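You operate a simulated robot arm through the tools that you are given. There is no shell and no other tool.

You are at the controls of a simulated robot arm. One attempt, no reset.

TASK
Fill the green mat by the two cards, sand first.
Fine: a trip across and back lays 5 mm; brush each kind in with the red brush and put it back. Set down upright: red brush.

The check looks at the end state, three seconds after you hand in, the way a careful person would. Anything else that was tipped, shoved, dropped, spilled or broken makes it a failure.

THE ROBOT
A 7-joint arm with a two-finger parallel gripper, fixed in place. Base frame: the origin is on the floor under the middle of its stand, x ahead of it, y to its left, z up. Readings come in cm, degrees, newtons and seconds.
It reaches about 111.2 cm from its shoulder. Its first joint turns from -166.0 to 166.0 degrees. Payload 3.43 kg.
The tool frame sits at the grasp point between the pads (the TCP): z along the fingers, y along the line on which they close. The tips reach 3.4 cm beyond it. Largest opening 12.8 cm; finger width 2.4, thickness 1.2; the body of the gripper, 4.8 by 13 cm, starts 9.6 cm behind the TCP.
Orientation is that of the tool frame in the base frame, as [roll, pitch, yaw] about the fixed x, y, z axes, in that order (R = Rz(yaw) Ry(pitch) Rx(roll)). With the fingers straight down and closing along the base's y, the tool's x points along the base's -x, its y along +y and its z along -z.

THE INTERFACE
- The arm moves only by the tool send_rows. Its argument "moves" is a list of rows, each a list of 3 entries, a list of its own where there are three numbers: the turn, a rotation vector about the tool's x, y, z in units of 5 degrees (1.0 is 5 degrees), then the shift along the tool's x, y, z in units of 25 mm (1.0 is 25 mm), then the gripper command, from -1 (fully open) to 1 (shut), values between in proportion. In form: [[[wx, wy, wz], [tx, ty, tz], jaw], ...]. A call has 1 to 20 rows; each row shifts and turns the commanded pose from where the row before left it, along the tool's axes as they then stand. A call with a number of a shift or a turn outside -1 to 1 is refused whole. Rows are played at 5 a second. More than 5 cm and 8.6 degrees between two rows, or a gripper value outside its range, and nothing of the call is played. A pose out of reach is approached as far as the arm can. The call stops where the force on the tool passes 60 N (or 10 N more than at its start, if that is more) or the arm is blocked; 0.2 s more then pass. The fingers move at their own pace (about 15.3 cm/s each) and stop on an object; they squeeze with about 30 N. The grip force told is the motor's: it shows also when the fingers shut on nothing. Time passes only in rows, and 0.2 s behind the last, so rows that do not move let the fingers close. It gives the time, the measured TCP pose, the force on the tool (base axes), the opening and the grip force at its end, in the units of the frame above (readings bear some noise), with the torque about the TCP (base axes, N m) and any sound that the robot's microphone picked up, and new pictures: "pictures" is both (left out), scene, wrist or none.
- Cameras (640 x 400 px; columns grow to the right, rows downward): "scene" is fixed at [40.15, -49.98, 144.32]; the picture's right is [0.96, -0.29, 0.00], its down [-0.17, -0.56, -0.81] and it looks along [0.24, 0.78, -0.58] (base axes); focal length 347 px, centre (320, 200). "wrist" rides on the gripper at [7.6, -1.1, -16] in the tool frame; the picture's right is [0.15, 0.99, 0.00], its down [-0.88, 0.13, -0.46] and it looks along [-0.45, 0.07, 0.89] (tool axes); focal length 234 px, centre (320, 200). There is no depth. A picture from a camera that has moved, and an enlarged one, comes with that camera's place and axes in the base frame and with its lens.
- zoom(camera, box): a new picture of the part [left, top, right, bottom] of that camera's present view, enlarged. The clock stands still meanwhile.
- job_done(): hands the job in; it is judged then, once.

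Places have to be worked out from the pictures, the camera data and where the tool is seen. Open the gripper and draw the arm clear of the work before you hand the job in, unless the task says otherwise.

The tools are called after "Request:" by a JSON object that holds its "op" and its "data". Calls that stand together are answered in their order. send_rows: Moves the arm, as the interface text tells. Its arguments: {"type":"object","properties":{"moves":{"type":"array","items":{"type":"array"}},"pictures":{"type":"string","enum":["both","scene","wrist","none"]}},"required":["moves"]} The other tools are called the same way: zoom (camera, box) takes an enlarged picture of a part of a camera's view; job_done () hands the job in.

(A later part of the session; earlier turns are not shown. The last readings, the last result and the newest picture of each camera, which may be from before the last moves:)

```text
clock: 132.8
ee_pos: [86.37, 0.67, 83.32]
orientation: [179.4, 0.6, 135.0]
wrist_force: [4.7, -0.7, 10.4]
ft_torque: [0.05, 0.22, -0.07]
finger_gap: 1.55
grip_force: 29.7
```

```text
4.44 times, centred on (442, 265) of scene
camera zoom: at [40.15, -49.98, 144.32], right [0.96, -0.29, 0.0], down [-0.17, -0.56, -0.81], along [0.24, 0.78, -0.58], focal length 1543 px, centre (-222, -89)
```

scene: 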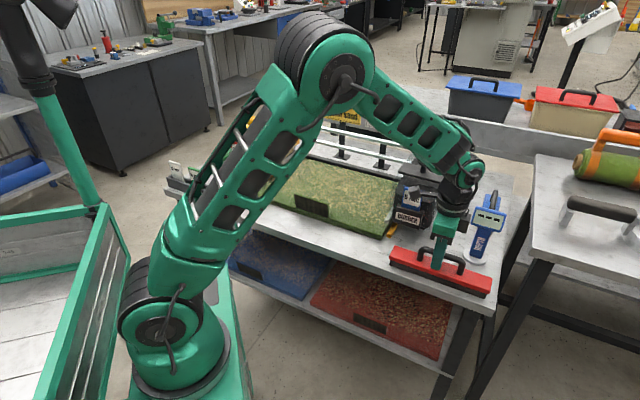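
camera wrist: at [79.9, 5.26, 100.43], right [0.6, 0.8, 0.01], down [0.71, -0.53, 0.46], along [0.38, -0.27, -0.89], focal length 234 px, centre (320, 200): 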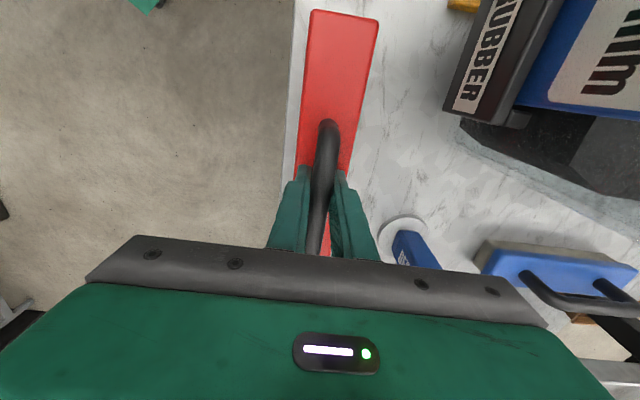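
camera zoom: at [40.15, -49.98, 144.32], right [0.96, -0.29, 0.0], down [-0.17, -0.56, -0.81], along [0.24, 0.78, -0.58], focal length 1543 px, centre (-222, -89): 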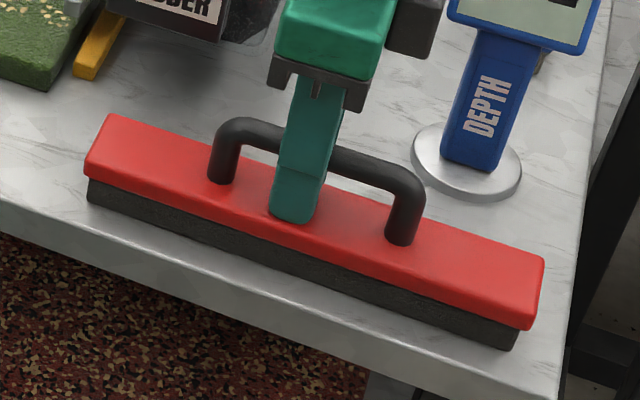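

The brush is down on its home spot with the table carrying it. I'll relax the press, open the jaw, and lift straight off.

Request:
{"op": "send_rows", "data": {"moves": [[[0, 0, 0], [0, 0, -0.035], 1], [[0, 0, 0], [0, 0, 0], 0.75], [[0, 0, 0], [0, 0, 0], 0.55], [[0, 0, 0], [0, 0, 0], 0.5], [[0, 0, 0], [0, 0, -0.2], 0.5], [[0, 0, 0], [0, 0, -0.5], 0.5], [[0, 0, 0], [0, 0, -0.8], 0.5], [[0, 0, 0], [0, 0, -1], 0.4], [[0, 0, 0], [0, 0, -1], 0], [[0, 0, 0], [0, 0, -1], -0.25], [[0, 0, 0], [0, 0, -1], -0.25], [[0, 0, 0], [0, 0, -1], -0.25], [[0, 0, 0], [0, 0, -1], -0.25], [[0, 0, 0], [0, 0, -1], -0.25]]}}

Request:
{"op": "zoom", "data": {"camera": "scene", "box": [370, 220, 514, 310]}}

```text
clock: 135.8
ee_pos: [85.97, 0.79, 104.48]
orientation: [179.5, 0.5, 135.0]
wrist_force: [0.2, -0.1, -0.4]
ft_torque: [0.0, 0.04, 0.0]
finger_gap: 8.0
grip_force: 0.0
camera wrist: at [79.65, 5.27, 120.3], right [0.6, 0.8, 0.01], down [0.71, -0.53, 0.46], along [0.38, -0.27, -0.89], focal length 234 px, centre (320, 200)
```

scene: 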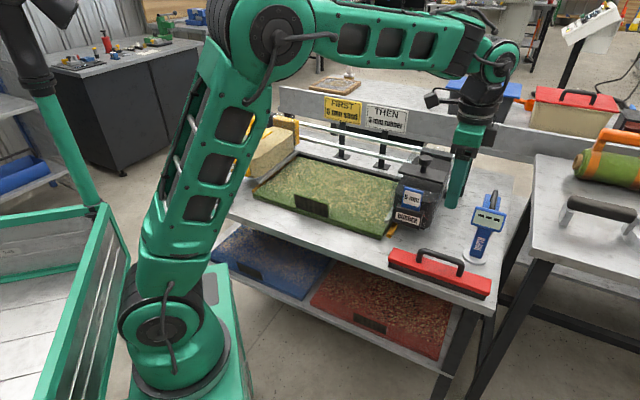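
wrist: 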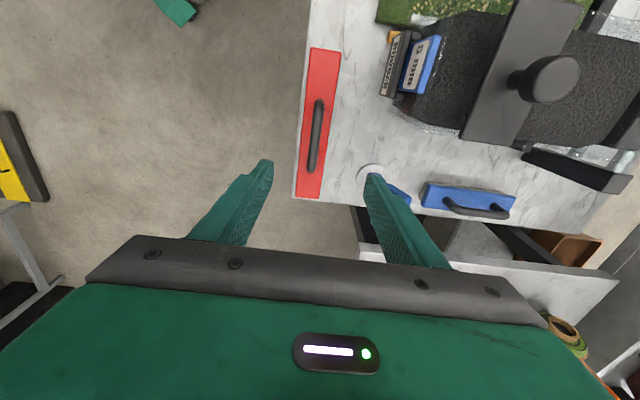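

```text
4.44 times, centred on (442, 265) of scene
camera zoom: at [40.15, -49.98, 144.32], right [0.96, -0.29, 0.0], down [-0.17, -0.56, -0.81], along [0.24, 0.78, -0.58], focal length 1543 px, centre (-222, -89)
```

zoom: 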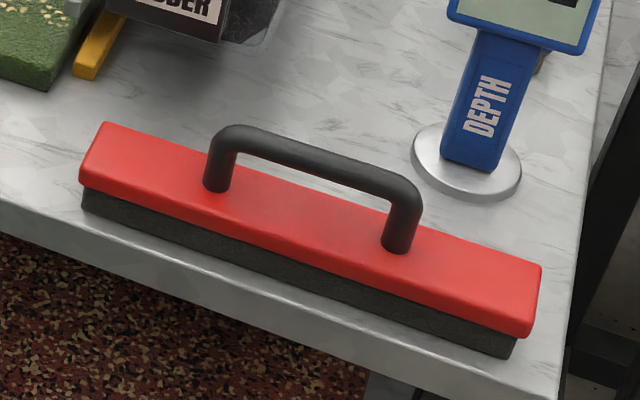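

The brush is upright on its home spot. Next is the rubber hopper, so I'll rise a little and turn the tool back 90° so the jaw closes along the travel direction.

Request:
{"op": "send_rows", "data": {"moves": [[[0, 0, -1], [0, 0, -0.6], -0.25], [[0, 0, -1], [0, 0, -0.6], -0.25], [[0, 0, -1], [0, 0, -0.6], -0.25], [[0, 0, -1], [0, 0, -0.6], -0.25], [[0, 0, -1], [0, 0, 0], -0.25], [[0, 0, -1], [0, 0, 0], -0.25], [[0, 0, -1], [0, 0, 0], -0.25], [[0, 0, -1], [0, 0, 0], -0.25], [[0, 0, -1], [0, 0, 0], -0.25], [[0, 0, -1], [0, 0, 0], -0.25], [[0, 0, -1], [0, 0, 0], -0.25], [[0, 0, -1], [0, 0, 0], -0.25], [[0, 0, -1], [0, 0, 0], -0.25], [[0, 0, -1], [0, 0, 0], -0.25], [[0, 0, -1], [0, 0, 0], -0.25], [[0, 0, -1], [0, 0, 0], -0.25], [[0, 0, -1], [0, 0, 0], -0.25], [[0, 0, -1], [0, 0, 0], -0.25], [[0, 0, 0], [0, 0, 0], -0.25]]}}

```text
clock: 139.8
ee_pos: [86.05, 0.79, 110.59]
orientation: [-179.6, 0.5, -135.0]
wrist_force: [0.5, -0.9, -0.2]
ft_torque: [0.01, -0.02, -0.01]
finger_gap: 7.99
grip_force: 0.1
camera wrist: at [81.15, -5.44, 126.3], right [-0.8, 0.6, -0.01], down [0.52, 0.71, 0.46], along [0.28, 0.37, -0.89], focal length 234 px, centre (320, 200)
```

scene: 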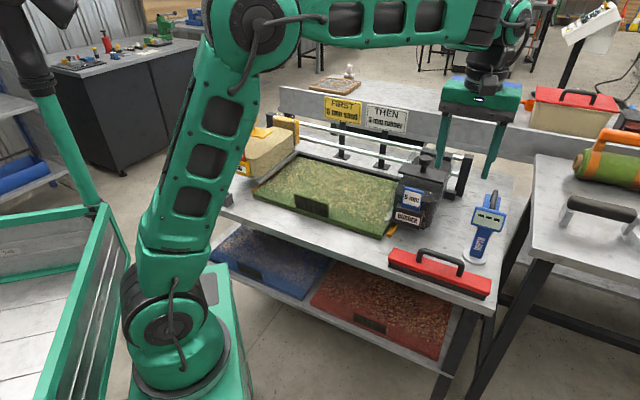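
wrist: 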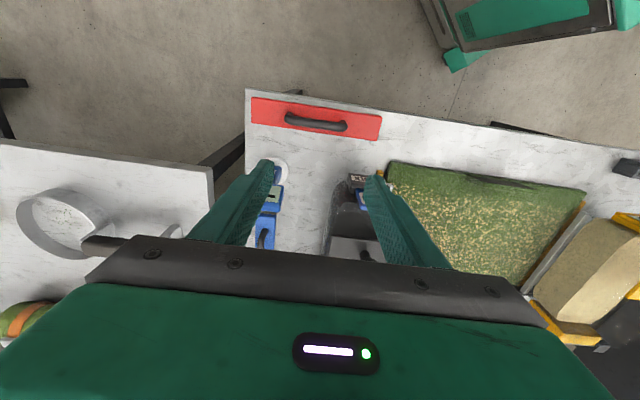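

Now I'll move above the rubber hopper's knob, estimated at (90.9, 20.3, 99.9).

Request:
{"op": "send_rows", "data": {"moves": [[[0, 0, 0], [-0.86, 0.518, 0], -0.25], [[0, 0, 0], [-0.86, 0.518, 0], -0.25], [[0, 0, 0], [-0.86, 0.518, 0], -0.25], [[0, 0, 0], [-0.86, 0.518, 0], -0.25], [[0, 0, 0], [-0.86, 0.518, 0], -0.25], [[0, 0, 0], [-0.86, 0.518, 0], -0.25], [[0, 0, 0], [-0.86, 0.518, 0], -0.25], [[0, 0, 0], [-0.86, 0.518, 0], -0.25], [[0, 0, 0], [0, 0, 0], -0.25]]}}

Request:
{"op": "zoom", "data": {"camera": "wrist", "box": [220, 60, 420, 260]}}

Request:
{"op": "zoom", "data": {"camera": "scene", "box": [380, 110, 500, 185]}}

```text
clock: 141.8
ee_pos: [90.78, 20.16, 110.62]
orientation: [-179.5, 0.5, -135.0]
wrist_force: [-0.1, 0.5, 0.3]
ft_torque: [-0.01, 0.03, -0.03]
finger_gap: 8.0
grip_force: 0.0
camera wrist: at [86.04, 13.92, 126.41], right [-0.8, 0.6, -0.01], down [0.53, 0.71, 0.46], along [0.28, 0.37, -0.89], focal length 234 px, centre (320, 200)
```

scene: 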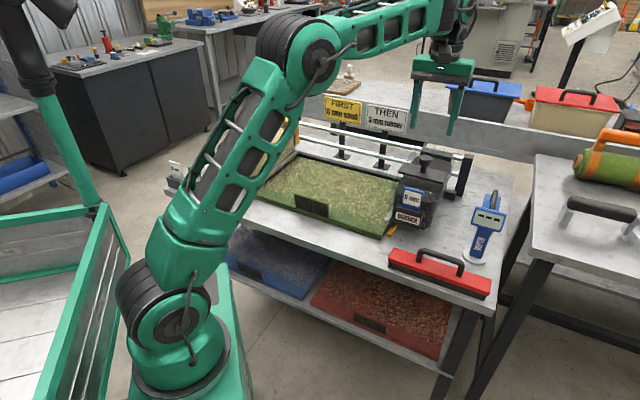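
wrist: 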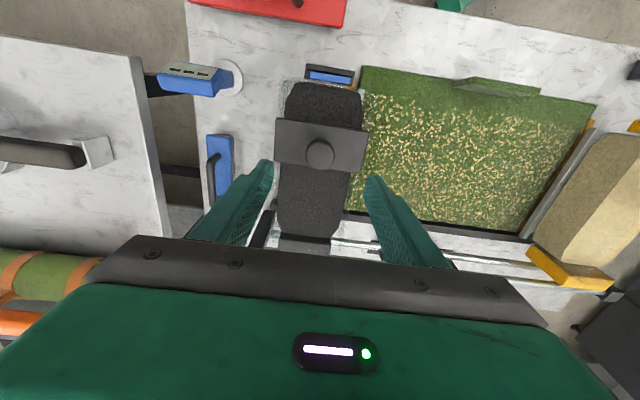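

```text
2.00 times, centred on (320, 160) of wrist
camera zoom: at [86.04, 13.92, 126.41], right [-0.8, 0.6, -0.01], down [0.53, 0.71, 0.46], along [0.28, 0.37, -0.89], focal length 468 px, centre (320, 280)
```

zoom: 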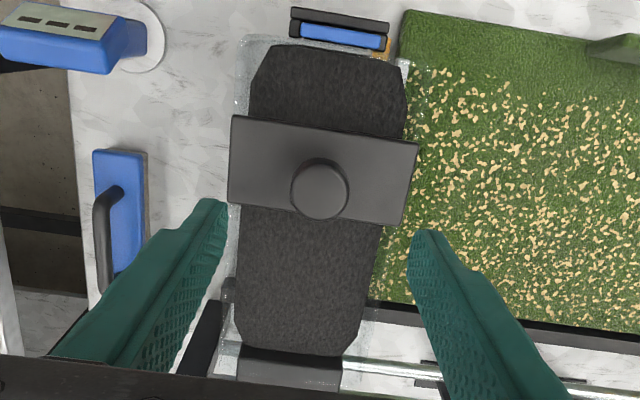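

```text
5.33 times, centred on (440, 148) of scene
camera zoom: at [40.15, -49.98, 144.32], right [0.96, -0.29, 0.0], down [-0.17, -0.56, -0.81], along [0.24, 0.78, -0.58], focal length 1852 px, centre (-320, 480)
```

zoom: 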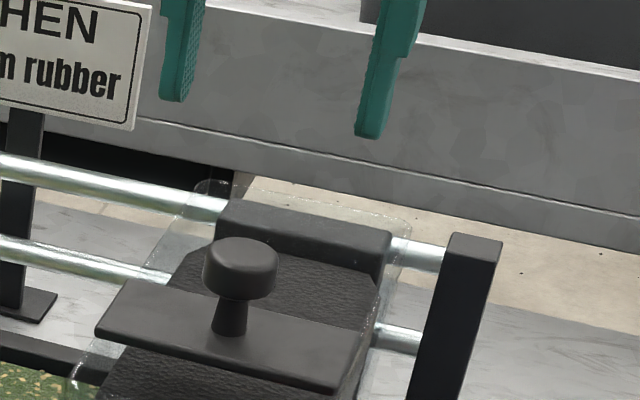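

The knob is centred under the tool. I'll descend to the same grip height as on the sand hopper.

Request:
{"op": "send_rows", "data": {"moves": [[[0, 0, 0], [0, 0, 0.8], -0.25], [[0, 0, 0], [0, 0, 0.8], -0.25], [[0, 0, 0], [0, 0, 0.8], -0.25], [[0, 0, 0], [0, 0, 0.8], -0.25], [[0, 0, 0], [0, 0, 0.7], -0.25], [[0, 0, 0], [0, 0, 0.5], -0.25], [[0, 0, 0], [0, 0, 0.2], -0.25], [[0, 0, 0], [0, 0, 0], -0.25]]}}

Request:
{"op": "zoom", "data": {"camera": "scene", "box": [380, 130, 476, 190]}}

Request:
{"op": "zoom", "data": {"camera": "wrist", "box": [220, 60, 420, 260]}}

```text
clock: 143.6
ee_pos: [91.09, 20.3, 98.95]
orientation: [-179.5, 0.4, -134.9]
wrist_force: [-0.4, 0.9, -0.7]
ft_torque: [0.01, 0.0, -0.01]
finger_gap: 8.0
grip_force: 0.0
camera wrist: at [86.14, 14.08, 114.76], right [-0.8, 0.6, -0.01], down [0.53, 0.71, 0.46], along [0.28, 0.37, -0.89], focal length 234 px, centre (320, 200)
```

scene: 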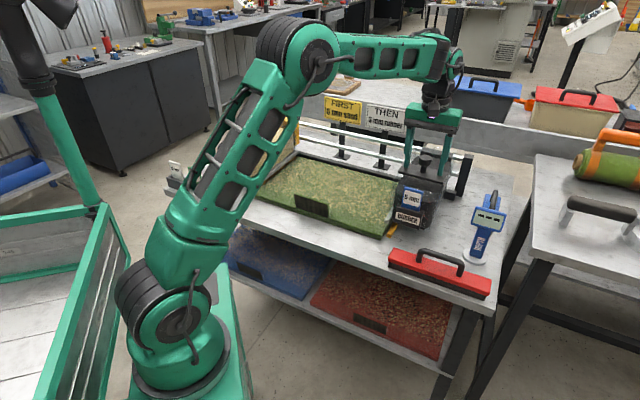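
wrist: 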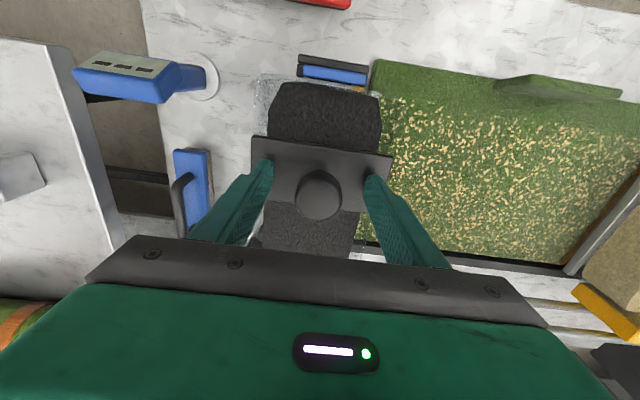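

```text
6.67 times, centred on (428, 160) of scene
camera zoom: at [40.15, -49.98, 144.32], right [0.96, -0.29, 0.0], down [-0.17, -0.56, -0.81], along [0.24, 0.78, -0.58], focal length 2315 px, centre (-400, 467)
```

zoom: 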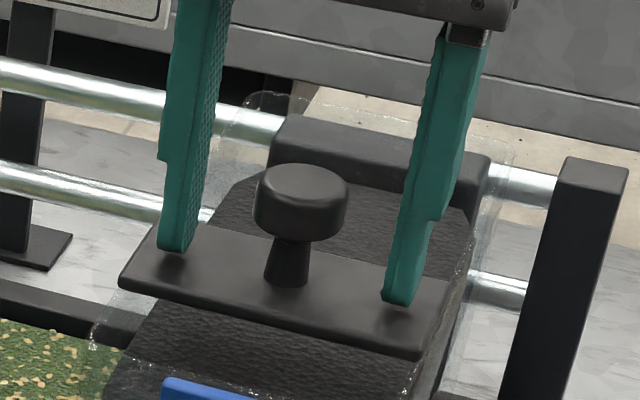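

```text
2.00 times, centred on (320, 160) of wrist
camera zoom: at [86.14, 14.08, 114.76], right [-0.8, 0.6, -0.01], down [0.53, 0.71, 0.46], along [0.28, 0.37, -0.89], focal length 468 px, centre (320, 280)
```

zoom: 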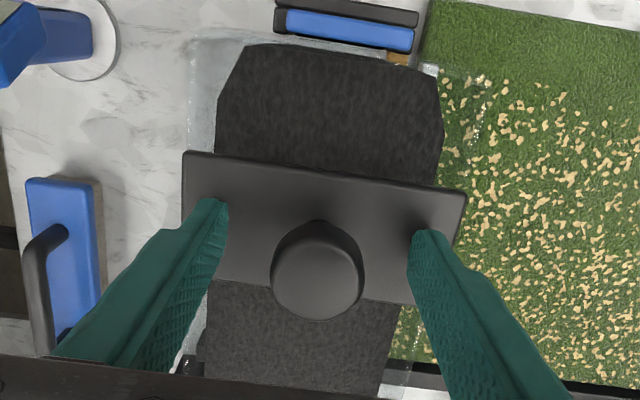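

The fingers straddle the rubber knob and are well centred. I'll close on it.

Request:
{"op": "send_rows", "data": {"moves": [[[0, 0, 0], [0, 0, 0], 0.3], [[0, 0, 0], [0, 0, 0], 1], [[0, 0, 0], [0, 0, 0], 1], [[0, 0, 0], [0, 0, 0], 1], [[0, 0, 0], [0, 0, 0], 1]], "pictures": "none"}}

Request:
{"op": "zoom", "data": {"camera": "scene", "box": [380, 130, 476, 190]}}

```text
clock: 144.8
ee_pos: [90.94, 20.32, 98.95]
orientation: [-179.6, 0.4, -134.9]
wrist_force: [1.4, -0.7, 0.6]
ft_torque: [1.3, 1.14, 0.0]
finger_gap: 3.4
grip_force: 45.0
```

```text
6.67 times, centred on (428, 160) of scene
camera zoom: at [40.15, -49.98, 144.32], right [0.96, -0.29, 0.0], down [-0.17, -0.56, -0.81], along [0.24, 0.78, -0.58], focal length 2315 px, centre (-400, 467)
```

zoom: 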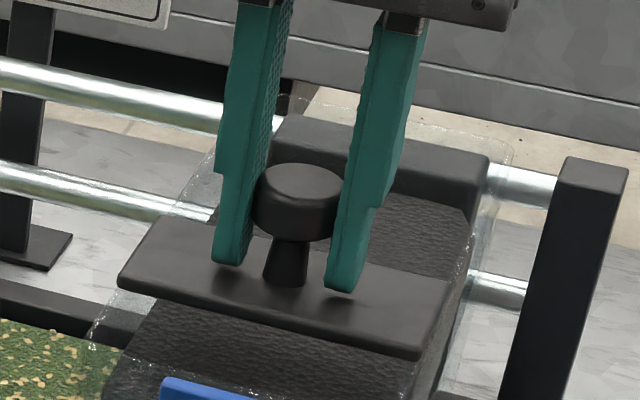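

The rubber knob is gripped at TCP (90.94, 20.32). I'll make a short test push toward the mat first.

Request:
{"op": "send_rows", "data": {"moves": [[[0, 0, 0], [0, 0.2, -0.0015], 1], [[0, 0, 0], [0, 0.3, -0.002], 1], [[0, 0, 0], [0, 0.3, -0.002], 1], [[0, 0, 0], [0, 0.2, -0.0015], 1]]}}

Request:
{"op": "zoom", "data": {"camera": "scene", "box": [300, 130, 460, 230]}}

```text
clock: 145.8
ee_pos: [89.23, 22.11, 98.99]
orientation: [-179.6, 0.6, -135.0]
wrist_force: [10.5, 7.7, -1.2]
ft_torque: [0.97, 1.55, 0.05]
finger_gap: 3.43
grip_force: 45.1
camera wrist: at [84.34, 15.87, 114.76], right [-0.8, 0.6, -0.01], down [0.52, 0.71, 0.46], along [0.28, 0.37, -0.89], focal length 234 px, centre (320, 200)
```

scene: 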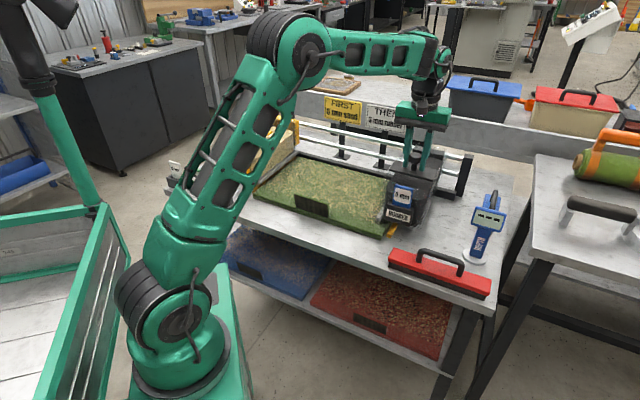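
wrist: 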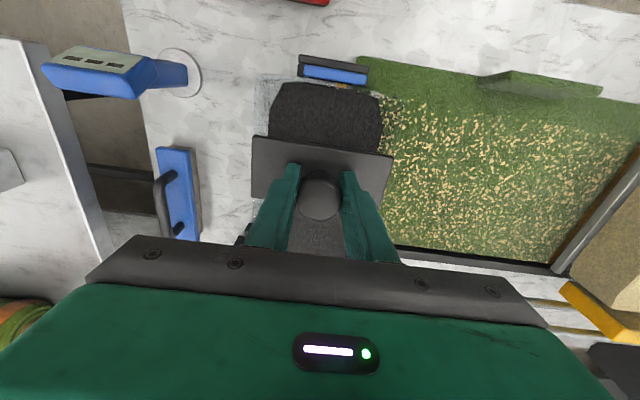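

```text
4.00 times, centred on (380, 180) of scene
camera zoom: at [40.15, -49.98, 144.32], right [0.96, -0.29, 0.0], down [-0.17, -0.56, -0.81], along [0.24, 0.78, -0.58], focal length 1389 px, centre (80, 280)
```

zoom: 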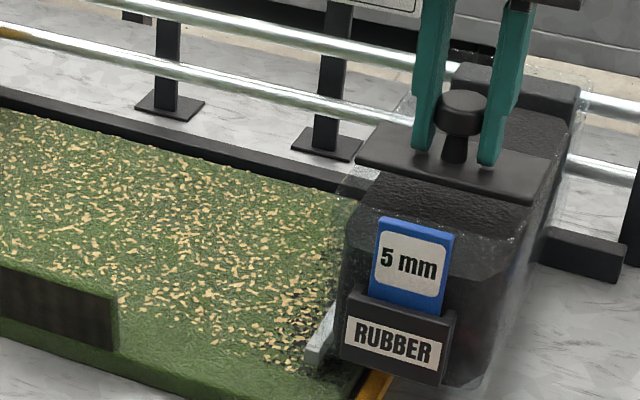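

The rubber hopper slides and lays black granules. A side force of about 13 N shows a 1 mm sideways offset, so I'll trim that and continue across.

Request:
{"op": "send_rows", "data": {"moves": [[[0, 0, 0], [-0.015, 0.4, -0.0037], 1], [[0, 0, 0], [-0.015, 0.5, -0.0037], 1], [[0, 0, 0], [0, 0.5, -0.0037], 1], [[0, 0, 0], [0, 0.5, -0.0037], 1], [[0, 0, 0], [0, 0.5, -0.0037], 1], [[0, 0, 0], [0, 0.5, -0.0037], 1], [[0, 0, 0], [0, 0.5, -0.0037], 1], [[0, 0, 0], [0, 0.5, -0.0037], 1], [[0, 0, 0], [0, 0.5, -0.0037], 1], [[0, 0, 0], [0, 0.5, -0.0037], 1], [[0, 0, 0], [0, 0.5, -0.0037], 1], [[0, 0, 0], [0, 0.5, -0.0037], 1], [[0, 0, 0], [0, 0.5, -0.0037], 1], [[0, 0, 0], [0, 0.5, -0.0037], 1], [[0, 0, 0], [0, 0.5, -0.0037], 1], [[0, 0, 0], [0, 0.5, -0.0037], 1], [[0, 0, 0], [0, 0.5, -0.0037], 1], [[0, 0, 0], [0, 0.5, -0.0037], 1], [[0, 0, 0], [0, 0.5, -0.0037], 1], [[0, 0, 0], [0, 0.5, -0.0037], 1]]}}

Request:
{"op": "zoom", "data": {"camera": "scene", "box": [240, 120, 432, 240]}}

```text
clock: 150.0
ee_pos: [71.71, 39.56, 98.84]
orientation: [-179.5, 0.4, -134.9]
wrist_force: [-17.0, -17.1, -14.2]
ft_torque: [1.39, 1.17, -0.23]
finger_gap: 3.4
grip_force: 44.8
camera wrist: at [66.94, 33.33, 114.8], right [-0.8, 0.6, -0.01], down [0.53, 0.72, 0.46], along [0.28, 0.37, -0.89], focal length 234 px, centre (320, 200)
```

scene: 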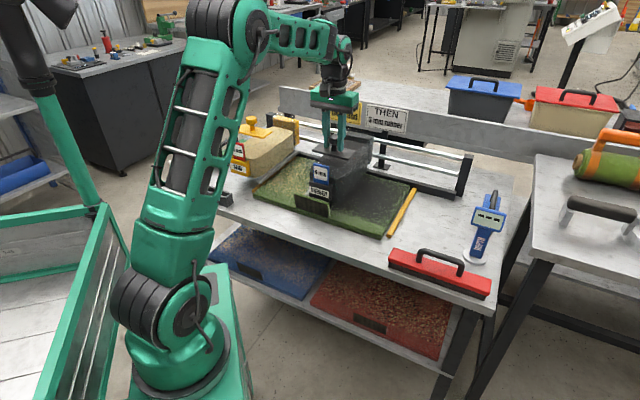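
wrist: 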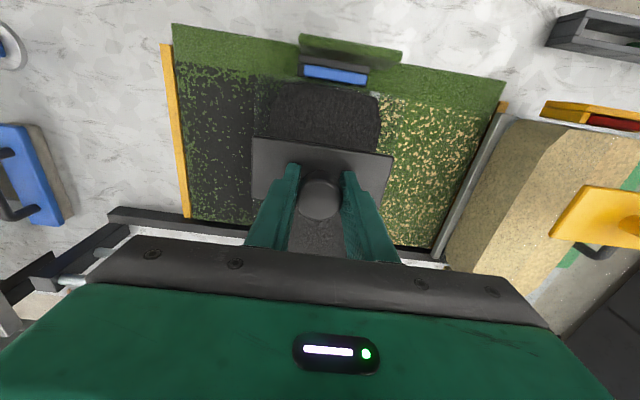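

```text
3.33 times, centred on (336, 180) of scene
camera zoom: at [40.15, -49.98, 144.32], right [0.96, -0.29, 0.0], down [-0.17, -0.56, -0.81], along [0.24, 0.78, -0.58], focal length 1157 px, centre (267, 267)
```

zoom: 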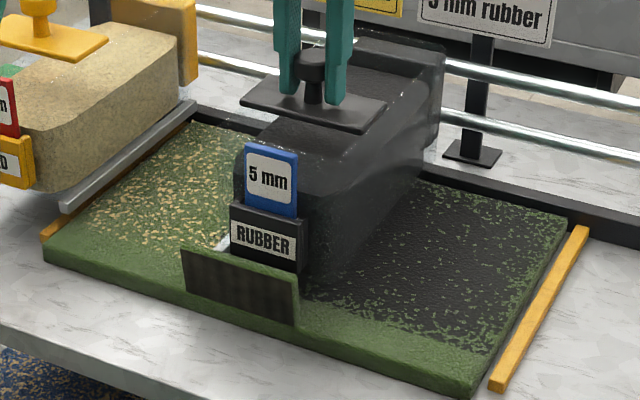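

The rubber is laying well. Side force is now the other way, about 24 N, so I'll trim back 1 mm sideways and 0.8 mm down, and continue 12 cm.

Request:
{"op": "send_rows", "data": {"moves": [[[0, 0, 0], [0.02, 0.1, 0.015], 1], [[0, 0, 0], [0.02, 0.4, 0.015], 1], [[0, 0, 0], [0.003, 0.5, -0.002], 1], [[0, 0, 0], [0.003, 0.5, -0.002], 1], [[0, 0, 0], [0.003, 0.5, -0.002], 1], [[0, 0, 0], [0.003, 0.5, -0.002], 1], [[0, 0, 0], [0.003, 0.5, -0.002], 1], [[0, 0, 0], [0.003, 0.5, -0.002], 1], [[0, 0, 0], [0.003, 0.5, -0.002], 1], [[0, 0, 0], [0.003, 0.5, -0.002], 1], [[0, 0, 0], [0, 0.3, 0], 1]]}}

Request:
{"op": "zoom", "data": {"camera": "scene", "box": [220, 110, 412, 230]}}

Request:
{"op": "zoom", "data": {"camera": "wrist", "box": [240, 30, 480, 180]}}

```text
clock: 152.4
ee_pos: [63.07, 48.14, 98.92]
orientation: [-179.6, 0.6, -135.0]
wrist_force: [10.0, 7.7, 7.2]
ft_torque: [1.03, 1.39, -0.12]
finger_gap: 3.4
grip_force: 45.3
camera wrist: at [58.33, 41.85, 114.77], right [-0.8, 0.6, -0.01], down [0.52, 0.71, 0.46], along [0.28, 0.37, -0.89], focal length 234 px, centre (320, 200)
```

scene: 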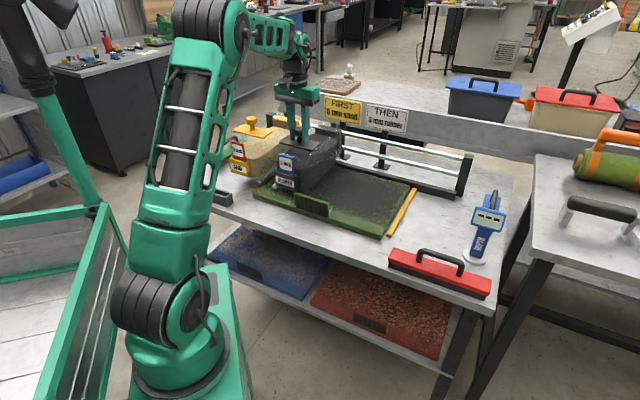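
wrist: 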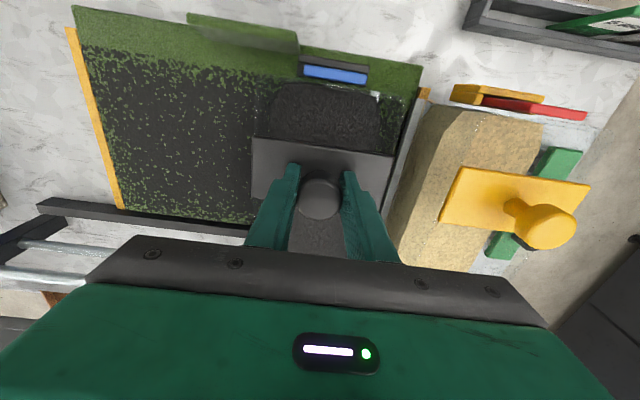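

```text
3.33 times, centred on (316, 170) of scene
camera zoom: at [40.15, -49.98, 144.32], right [0.96, -0.29, 0.0], down [-0.17, -0.56, -0.81], along [0.24, 0.78, -0.58], focal length 1157 px, centre (333, 300)
```

zoom: 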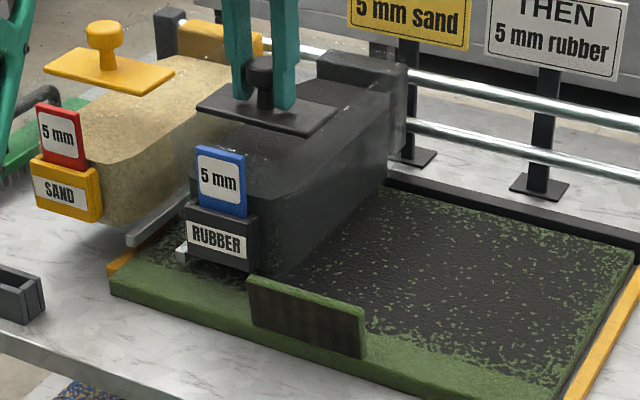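

```text
2.67 times, centred on (360, 105) of wrist
camera zoom: at [58.33, 41.85, 114.77], right [-0.8, 0.6, -0.01], down [0.52, 0.71, 0.46], along [0.28, 0.37, -0.89], focal length 624 px, centre (213, 453)
```

zoom: 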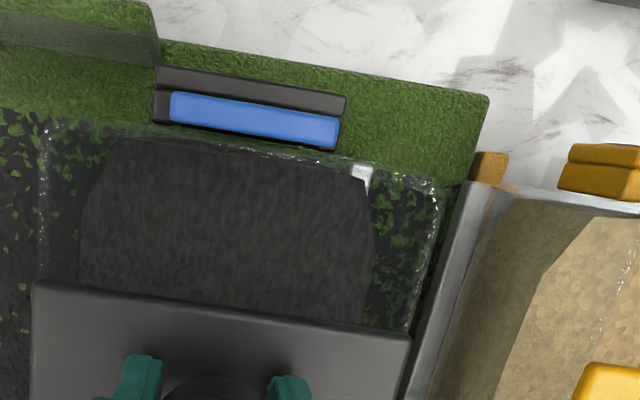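

I've travelled 39.4 cm. The sand hopper was safe at a knob separation of 14 cm, so I can go about 4.2 cm more. I'll creep 3.5 cm first.

Request:
{"op": "send_rows", "data": {"moves": [[[0, 0, 0], [-0.01, 0.35, -0.005], 1], [[0, 0, 0], [-0.01, 0.35, -0.005], 1], [[0, 0, 0], [0, 0.35, 0], 1], [[0, 0, 0], [0, 0.35, 0], 1], [[0, 0, 0], [0, 0, 0], 1]]}}

Request:
{"op": "zoom", "data": {"camera": "scene", "box": [220, 130, 316, 220]}}

Request:
{"op": "zoom", "data": {"camera": "wrist", "box": [320, 50, 440, 125]}}

```text
clock: 153.6
ee_pos: [60.67, 50.65, 99.03]
orientation: [-179.6, 0.7, -135.0]
wrist_force: [12.5, 11.5, 15.4]
ft_torque: [1.21, 1.01, -0.12]
finger_gap: 3.41
grip_force: 45.2
camera wrist: at [55.85, 44.34, 114.77], right [-0.8, 0.6, -0.01], down [0.52, 0.71, 0.46], along [0.28, 0.37, -0.89], focal length 234 px, centre (320, 200)
```

scene: 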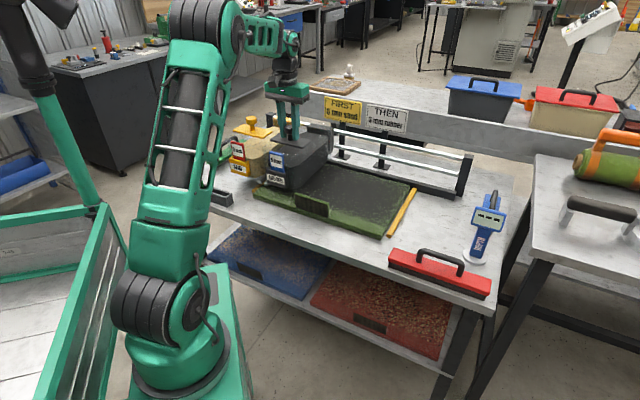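
wrist: 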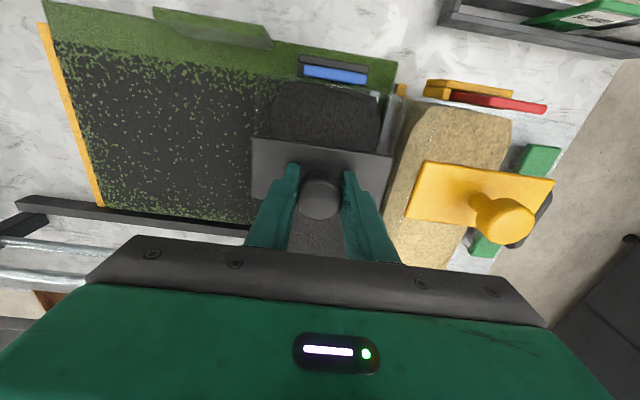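

```text
4.44 times, centred on (268, 175) of scene
camera zoom: at [40.15, -49.98, 144.32], right [0.96, -0.29, 0.0], down [-0.17, -0.56, -0.81], along [0.24, 0.78, -0.58], focal length 1543 px, centre (551, 311)
```

zoom: 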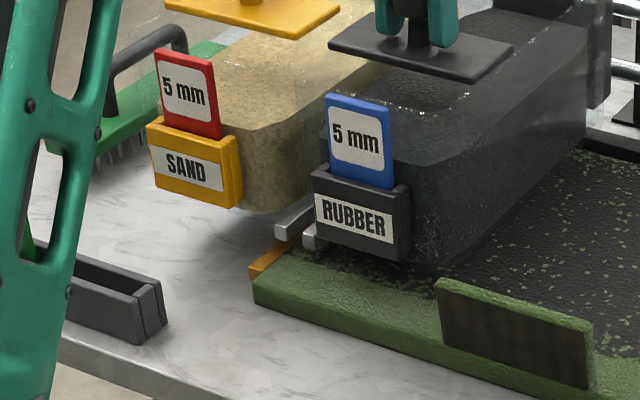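

```text
5.33 times, centred on (380, 88) of wrist
camera zoom: at [55.85, 44.34, 114.77], right [-0.8, 0.6, -0.01], down [0.52, 0.71, 0.46], along [0.28, 0.37, -0.89], focal length 1249 px, centre (0, 800)
```

zoom: 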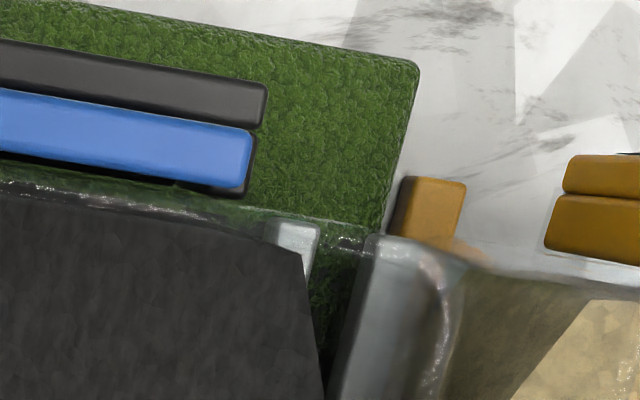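

The blade gap is about 1.4 cm. I'll creep 0.9 cm more and leave a few millimetres.

Request:
{"op": "send_rows", "data": {"moves": [[[0, 0, 0], [-0.02, 0.12, -0.02], 1], [[0, 0, 0], [-0.01, 0.12, -0.01], 1], [[0, 0, 0], [0, 0.12, 0], 1], [[0, 0, 0], [0, 0, 0], 1]]}}

Request:
{"op": "zoom", "data": {"camera": "wrist", "box": [320, 50, 440, 125]}}

Request:
{"op": "zoom", "data": {"camera": "scene", "box": [200, 70, 320, 145]}}

```text
clock: 154.6
ee_pos: [60.02, 51.21, 99.01]
orientation: [-179.7, 0.5, -135.0]
wrist_force: [9.1, 6.5, 10.6]
ft_torque: [1.64, 0.68, -0.2]
finger_gap: 3.39
grip_force: 44.7
camera wrist: at [55.24, 44.99, 114.79], right [-0.8, 0.6, -0.01], down [0.53, 0.71, 0.46], along [0.28, 0.37, -0.89], focal length 234 px, centre (320, 200)
```

scene: 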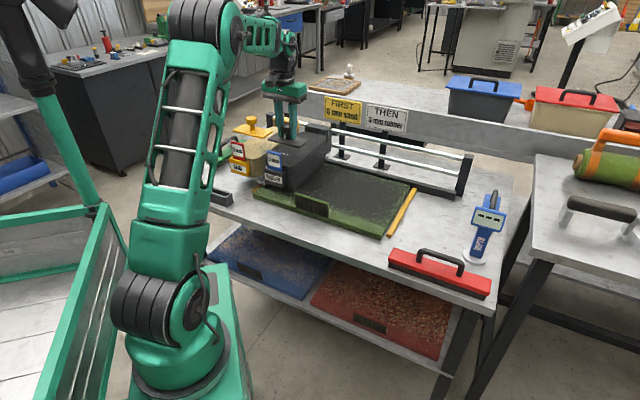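
wrist: 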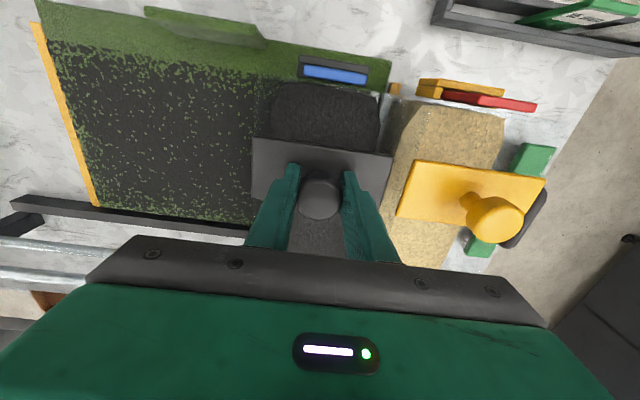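

```text
5.33 times, centred on (380, 88) of wrist
camera zoom: at [55.24, 44.99, 114.79], right [-0.8, 0.6, -0.01], down [0.53, 0.71, 0.46], along [0.28, 0.37, -0.89], focal length 1249 px, centre (0, 800)
```

zoom: 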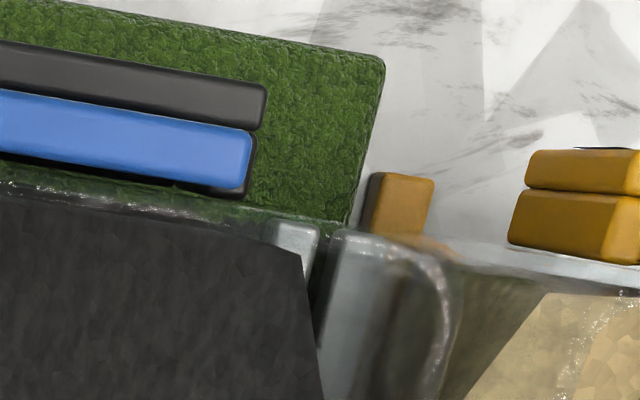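

```text
5.33 times, centred on (260, 108) of scene
camera zoom: at [40.15, -49.98, 144.32], right [0.96, -0.29, 0.0], down [-0.17, -0.56, -0.81], along [0.24, 0.78, -0.58], focal length 1852 px, centre (640, 693)
```

zoom: 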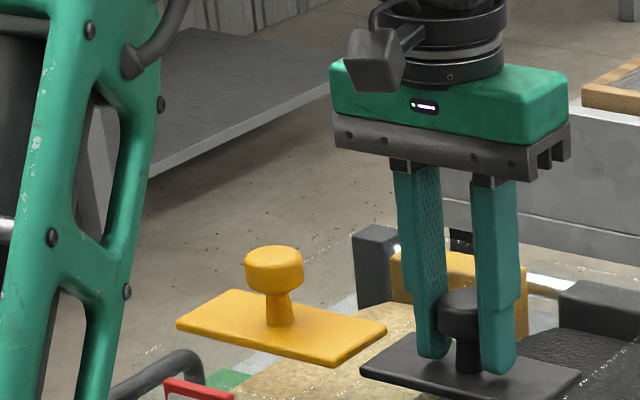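

The blades are about 3.5 mm apart, the mat is covered to the left edge, and the sand hopper is undisturbed. Now I'll take the rubber hopper back home.

Request:
{"op": "send_rows", "data": {"moves": [[[0, 0, 0], [0, -0.3, 0.003], 1], [[0, 0, 0], [0, -0.5, 0.003], 1], [[0, 0, 0], [0, -0.5, 0.003], 1], [[0, 0, 0], [0, -0.5, 0.003], 1], [[0, 0, 0], [0, -0.5, 0.003], 1], [[0, 0, 0], [0, -0.5, 0.003], 1], [[0, 0, 0], [0, -0.5, 0.003], 1], [[0, 0, 0], [0, -0.5, 0.003], 1], [[0, 0, 0], [0, -0.5, 0.003], 1], [[0, 0, 0], [0, -0.5, 0.003], 1], [[0, 0, 0], [0, -0.5, 0.003], 1], [[0, 0, 0], [0, -0.5, 0.003], 1], [[0, 0, 0], [0, -0.5, 0.003], 1], [[0, 0, 0], [0, -0.5, 0.003], 1], [[0, 0, 0], [0, -0.5, 0.003], 1], [[0, 0, 0], [0, -0.5, 0.003], 1], [[0, 0, 0], [0, -0.5, 0.003], 1], [[0, 0, 0], [0, -0.5, 0.003], 1], [[0, 0, 0], [0, -0.5, 0.003], 1], [[0, 0, 0], [0, -0.5, 0.003], 1]]}}

Request:
{"op": "zoom", "data": {"camera": "scene", "box": [230, 120, 422, 240]}}

```text
clock: 158.8
ee_pos: [77.43, 33.76, 99.03]
orientation: [-179.6, 0.3, -134.9]
wrist_force: [9.8, 10.1, 7.3]
ft_torque: [1.39, 1.19, 0.19]
finger_gap: 3.37
grip_force: 45.3
camera wrist: at [72.61, 27.59, 114.78], right [-0.8, 0.6, -0.01], down [0.53, 0.71, 0.46], along [0.28, 0.37, -0.89], focal length 234 px, centre (320, 200)
```

scene: 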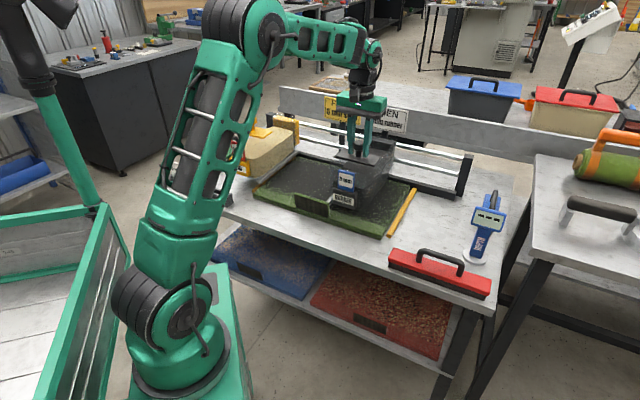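
wrist: 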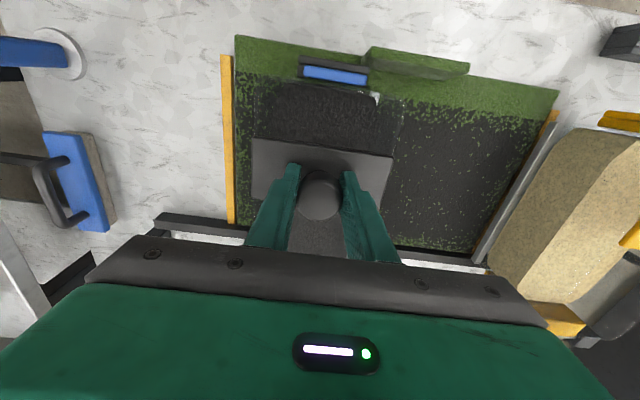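

```text
3.33 times, centred on (326, 180) of scene
camera zoom: at [40.15, -49.98, 144.32], right [0.96, -0.29, 0.0], down [-0.17, -0.56, -0.81], along [0.24, 0.78, -0.58], focal length 1157 px, centre (300, 267)
```

zoom: 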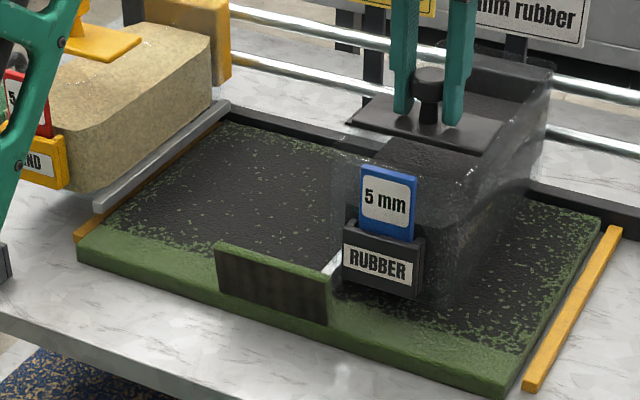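

Even rubber coverage is building up. I'll bring it the rest of the way home, slowing at the end.

Request:
{"op": "send_rows", "data": {"moves": [[[0, 0, 0], [-0.005, -0.5, 0.003], 1], [[0, 0, 0], [-0.005, -0.5, 0.003], 1], [[0, 0, 0], [0, -0.5, 0.003], 1], [[0, 0, 0], [0, -0.5, 0.003], 1], [[0, 0, 0], [0, -0.5, 0.003], 1], [[0, 0, 0], [0, -0.5, 0.003], 1], [[0, 0, 0], [0, -0.5, 0.003], 1], [[0, 0, 0], [0, -0.5, 0.003], 1], [[0, 0, 0], [0, -0.5, 0.003], 1], [[0, 0, 0], [0, -0.5, 0.003], 1], [[0, 0, 0], [0, -0.5, 0.003], 1], [[0, 0, 0], [0, -0.5, 0.003], 1], [[0, 0, 0], [0, -0.5, 0.003], 1], [[0, 0, 0], [0, -0.5, 0.003], 1], [[0, 0, 0], [0, -0.3, 0], 1], [[0, 0, 0], [0, -0.2, 0], 1], [[0, 0, 0], [0, -0.16, 0], 1], [[0, 0, 0], [0, 0, 0], 1]]}}

Request:
{"op": "zoom", "data": {"camera": "scene", "box": [380, 130, 476, 190]}}

Request:
{"op": "zoom", "data": {"camera": "wrist", "box": [240, 30, 640, 280]}}

```text
clock: 162.6
ee_pos: [91.01, 20.23, 98.92]
orientation: [-179.6, 0.6, -134.9]
wrist_force: [1.4, 1.5, 8.1]
ft_torque: [1.05, 1.48, -0.01]
finger_gap: 3.36
grip_force: 44.8
camera wrist: at [86.09, 14.06, 114.77], right [-0.8, 0.6, -0.01], down [0.53, 0.71, 0.46], along [0.28, 0.37, -0.89], focal length 234 px, centre (320, 200)
```

scene: 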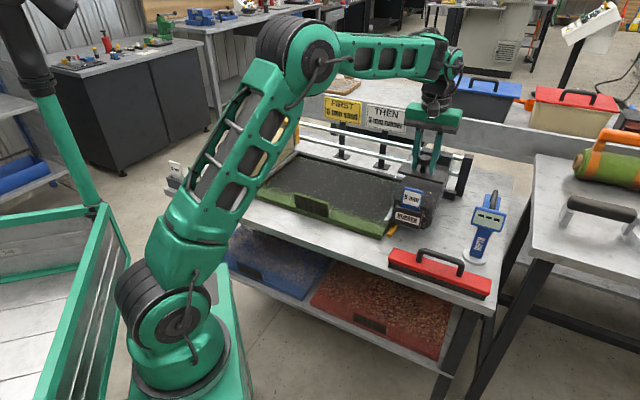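
wrist: 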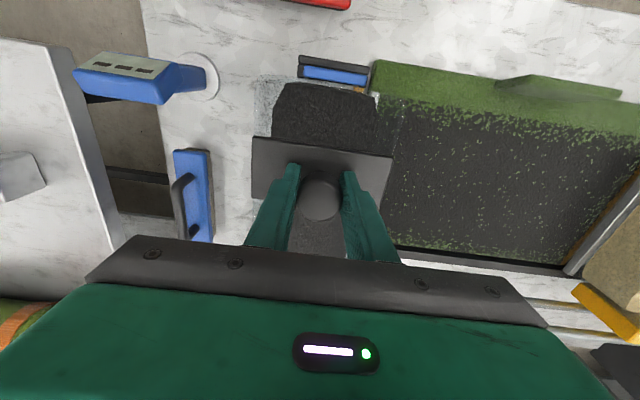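

```text
6.67 times, centred on (428, 160) of scene
camera zoom: at [40.15, -49.98, 144.32], right [0.96, -0.29, 0.0], down [-0.17, -0.56, -0.81], along [0.24, 0.78, -0.58], focal length 2315 px, centre (-400, 467)
```

zoom: 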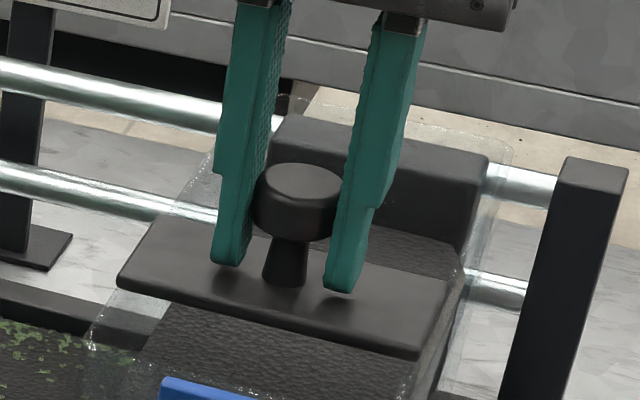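

```text
1.60 times, centred on (440, 155) of wrist
camera zoom: at [86.09, 14.06, 114.77], right [-0.8, 0.6, -0.01], down [0.53, 0.71, 0.46], along [0.28, 0.37, -0.89], focal length 375 px, centre (128, 272)
```

zoom: 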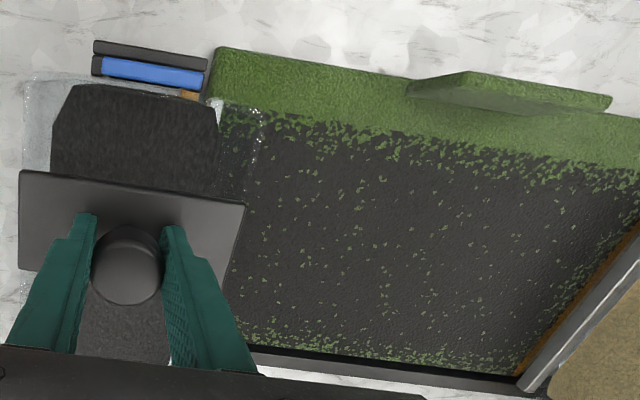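

The rubber hopper matches its original position, and the rubber layer is complete. I'll release the knob and rise.

Request:
{"op": "send_rows", "data": {"moves": [[[0, 0, 0], [0, 0, 0], -0.25], [[0, 0, 0], [0, 0, 0], -0.25], [[0, 0, 0], [0, 0, 0], -0.25], [[0, 0, 0], [0, 0, -0.4], -0.25], [[0, 0, 0], [0, 0, -0.8], -0.25], [[0, 0, 0], [0, 0, -1], -0.25], [[0, 0, 0], [0, 0, -1], -0.25], [[0, 0, 0], [0, 0, -1], -0.25], [[0, 0, 0], [0, 0, -0.6], -0.25], [[0, 0, 0], [0, 0, 0], -0.25]]}}

Request:
{"op": "zoom", "data": {"camera": "scene", "box": [380, 130, 476, 190]}}

Request:
{"op": "zoom", "data": {"camera": "wrist", "box": [240, 30, 640, 280]}}

Request:
{"op": "zoom", "data": {"camera": "scene", "box": [230, 130, 422, 250]}}

```text
clock: 164.8
ee_pos: [90.67, 20.49, 111.08]
orientation: [-179.7, 0.5, -135.1]
wrist_force: [0.9, -0.6, 0.9]
ft_torque: [-0.05, 0.01, 0.03]
finger_gap: 8.02
grip_force: 0.1
camera wrist: at [85.96, 14.11, 126.76], right [-0.8, 0.6, -0.01], down [0.53, 0.71, 0.46], along [0.28, 0.37, -0.89], focal length 234 px, centre (320, 200)
```

scene: 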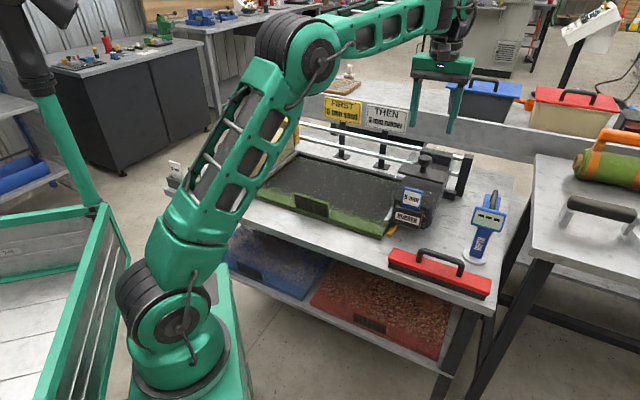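
wrist: 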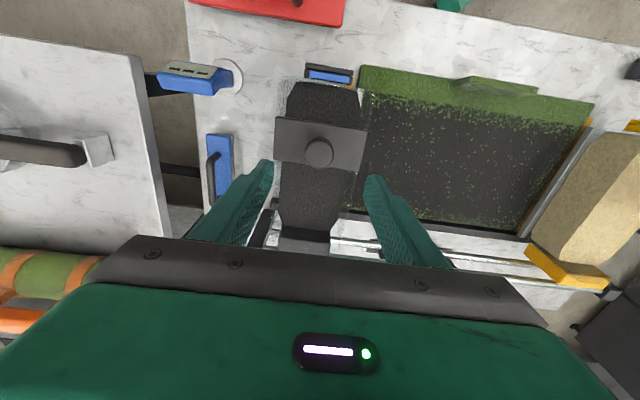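

```text
6.67 times, centred on (428, 160) of scene
camera zoom: at [40.15, -49.98, 144.32], right [0.96, -0.29, 0.0], down [-0.17, -0.56, -0.81], along [0.24, 0.78, -0.58], focal length 2315 px, centre (-400, 467)
```

zoom: 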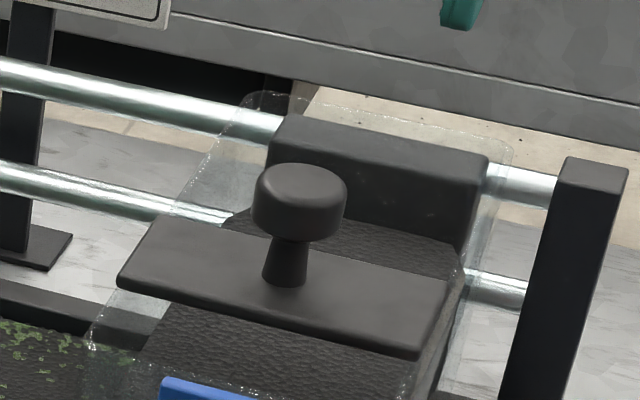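

```text
1.60 times, centred on (440, 155) of wrist
camera zoom: at [85.96, 14.11, 126.76], right [-0.8, 0.6, -0.01], down [0.53, 0.71, 0.46], along [0.28, 0.37, -0.89], focal length 375 px, centre (128, 272)
```

zoom: 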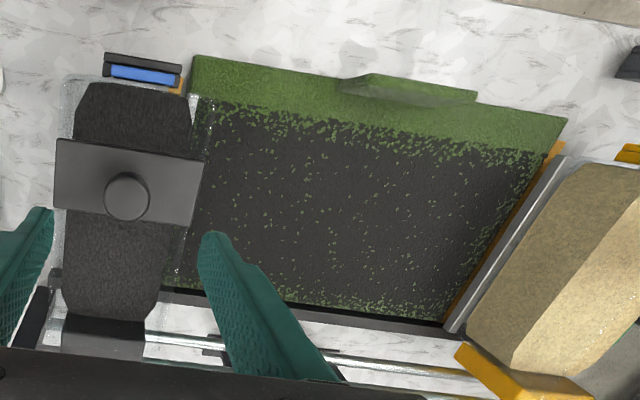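

```text
3.33 times, centred on (326, 190) of scene
camera zoom: at [40.15, -49.98, 144.32], right [0.96, -0.29, 0.0], down [-0.17, -0.56, -0.81], along [0.24, 0.78, -0.58], focal length 1157 px, centre (300, 233)
```

zoom: 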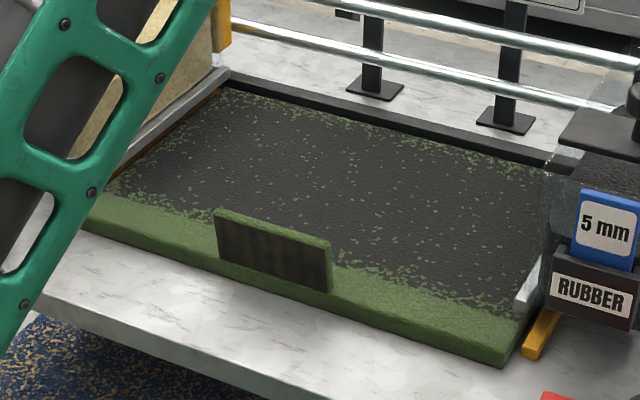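

The rubber layer is complete and even, and the hopper is home. I'll return to above the red brush while turning the tool 90° again.

Request:
{"op": "send_rows", "data": {"moves": [[[0, 0, 1], [0.705, -0.438, 0], -0.25], [[0, 0, 1], [0.664, -0.498, 0], -0.25], [[0, 0, 1], [0.618, -0.554, 0], -0.25], [[0, 0, 1], [0.567, -0.606, 0], -0.25], [[0, 0, 1], [0.512, -0.653, 0], -0.25], [[0, 0, 1], [0.453, -0.695, 0], -0.25], [[0, 0, 1], [0.391, -0.732, 0], -0.25], [[0, 0, 1], [0.326, -0.763, 0], -0.25], [[0, 0, 1], [0.258, -0.789, 0], -0.25], [[0, 0, 1], [0.188, -0.808, 0], -0.25], [[0, 0, 1], [0, 0, 0], -0.25], [[0, 0, 1], [0, 0, 0], -0.25], [[0, 0, 1], [0, 0, 0], -0.25], [[0, 0, 1], [0, 0, 0], -0.25], [[0, 0, 1], [0, 0, 0], -0.25], [[0, 0, 1], [0, 0, 0], -0.25], [[0, 0, 1], [0, 0, 0], -0.25], [[0, 0, 1], [0, 0, 0], -0.25], [[0, 0, 0], [0, 0, 0], -0.25]]}}

Request:
{"op": "zoom", "data": {"camera": "wrist", "box": [220, 30, 420, 230]}}

```text
clock: 168.8
ee_pos: [86.12, 0.12, 111.01]
orientation: [179.5, 0.6, 135.1]
wrist_force: [-0.6, 0.7, -0.2]
ft_torque: [0.02, 0.04, 0.01]
finger_gap: 7.98
grip_force: 0.0
camera wrist: at [79.69, 4.59, 126.71], right [0.6, 0.8, 0.01], down [0.71, -0.53, 0.46], along [0.38, -0.27, -0.89], focal length 234 px, centre (320, 200)
```

scene: 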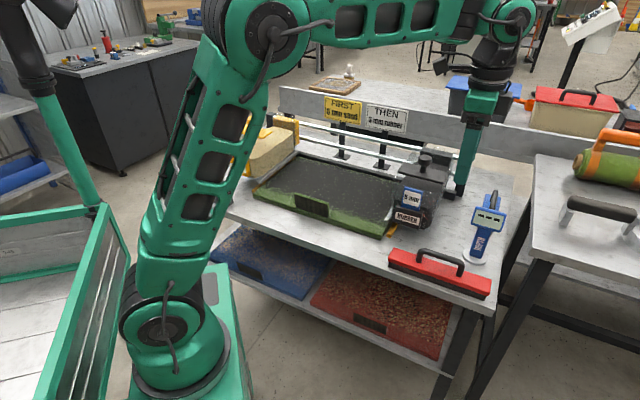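
wrist: 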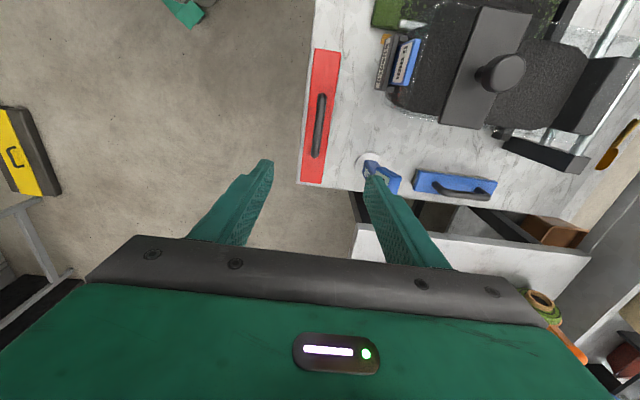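

```text
2.00 times, centred on (320, 130) of wrist
camera zoom: at [79.69, 4.59, 126.71], right [0.6, 0.8, 0.01], down [0.71, -0.53, 0.46], along [0.38, -0.27, -0.89], focal length 468 px, centre (320, 340)
```

zoom: 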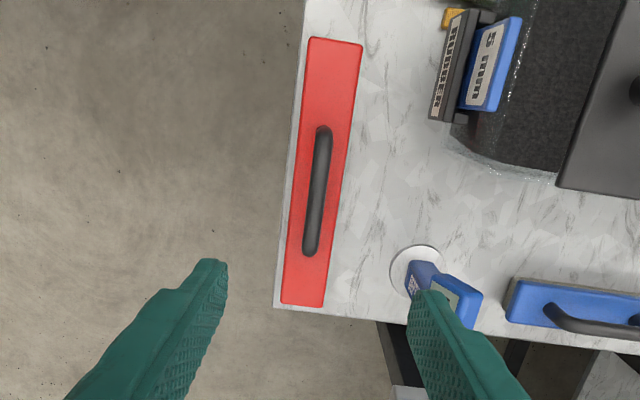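

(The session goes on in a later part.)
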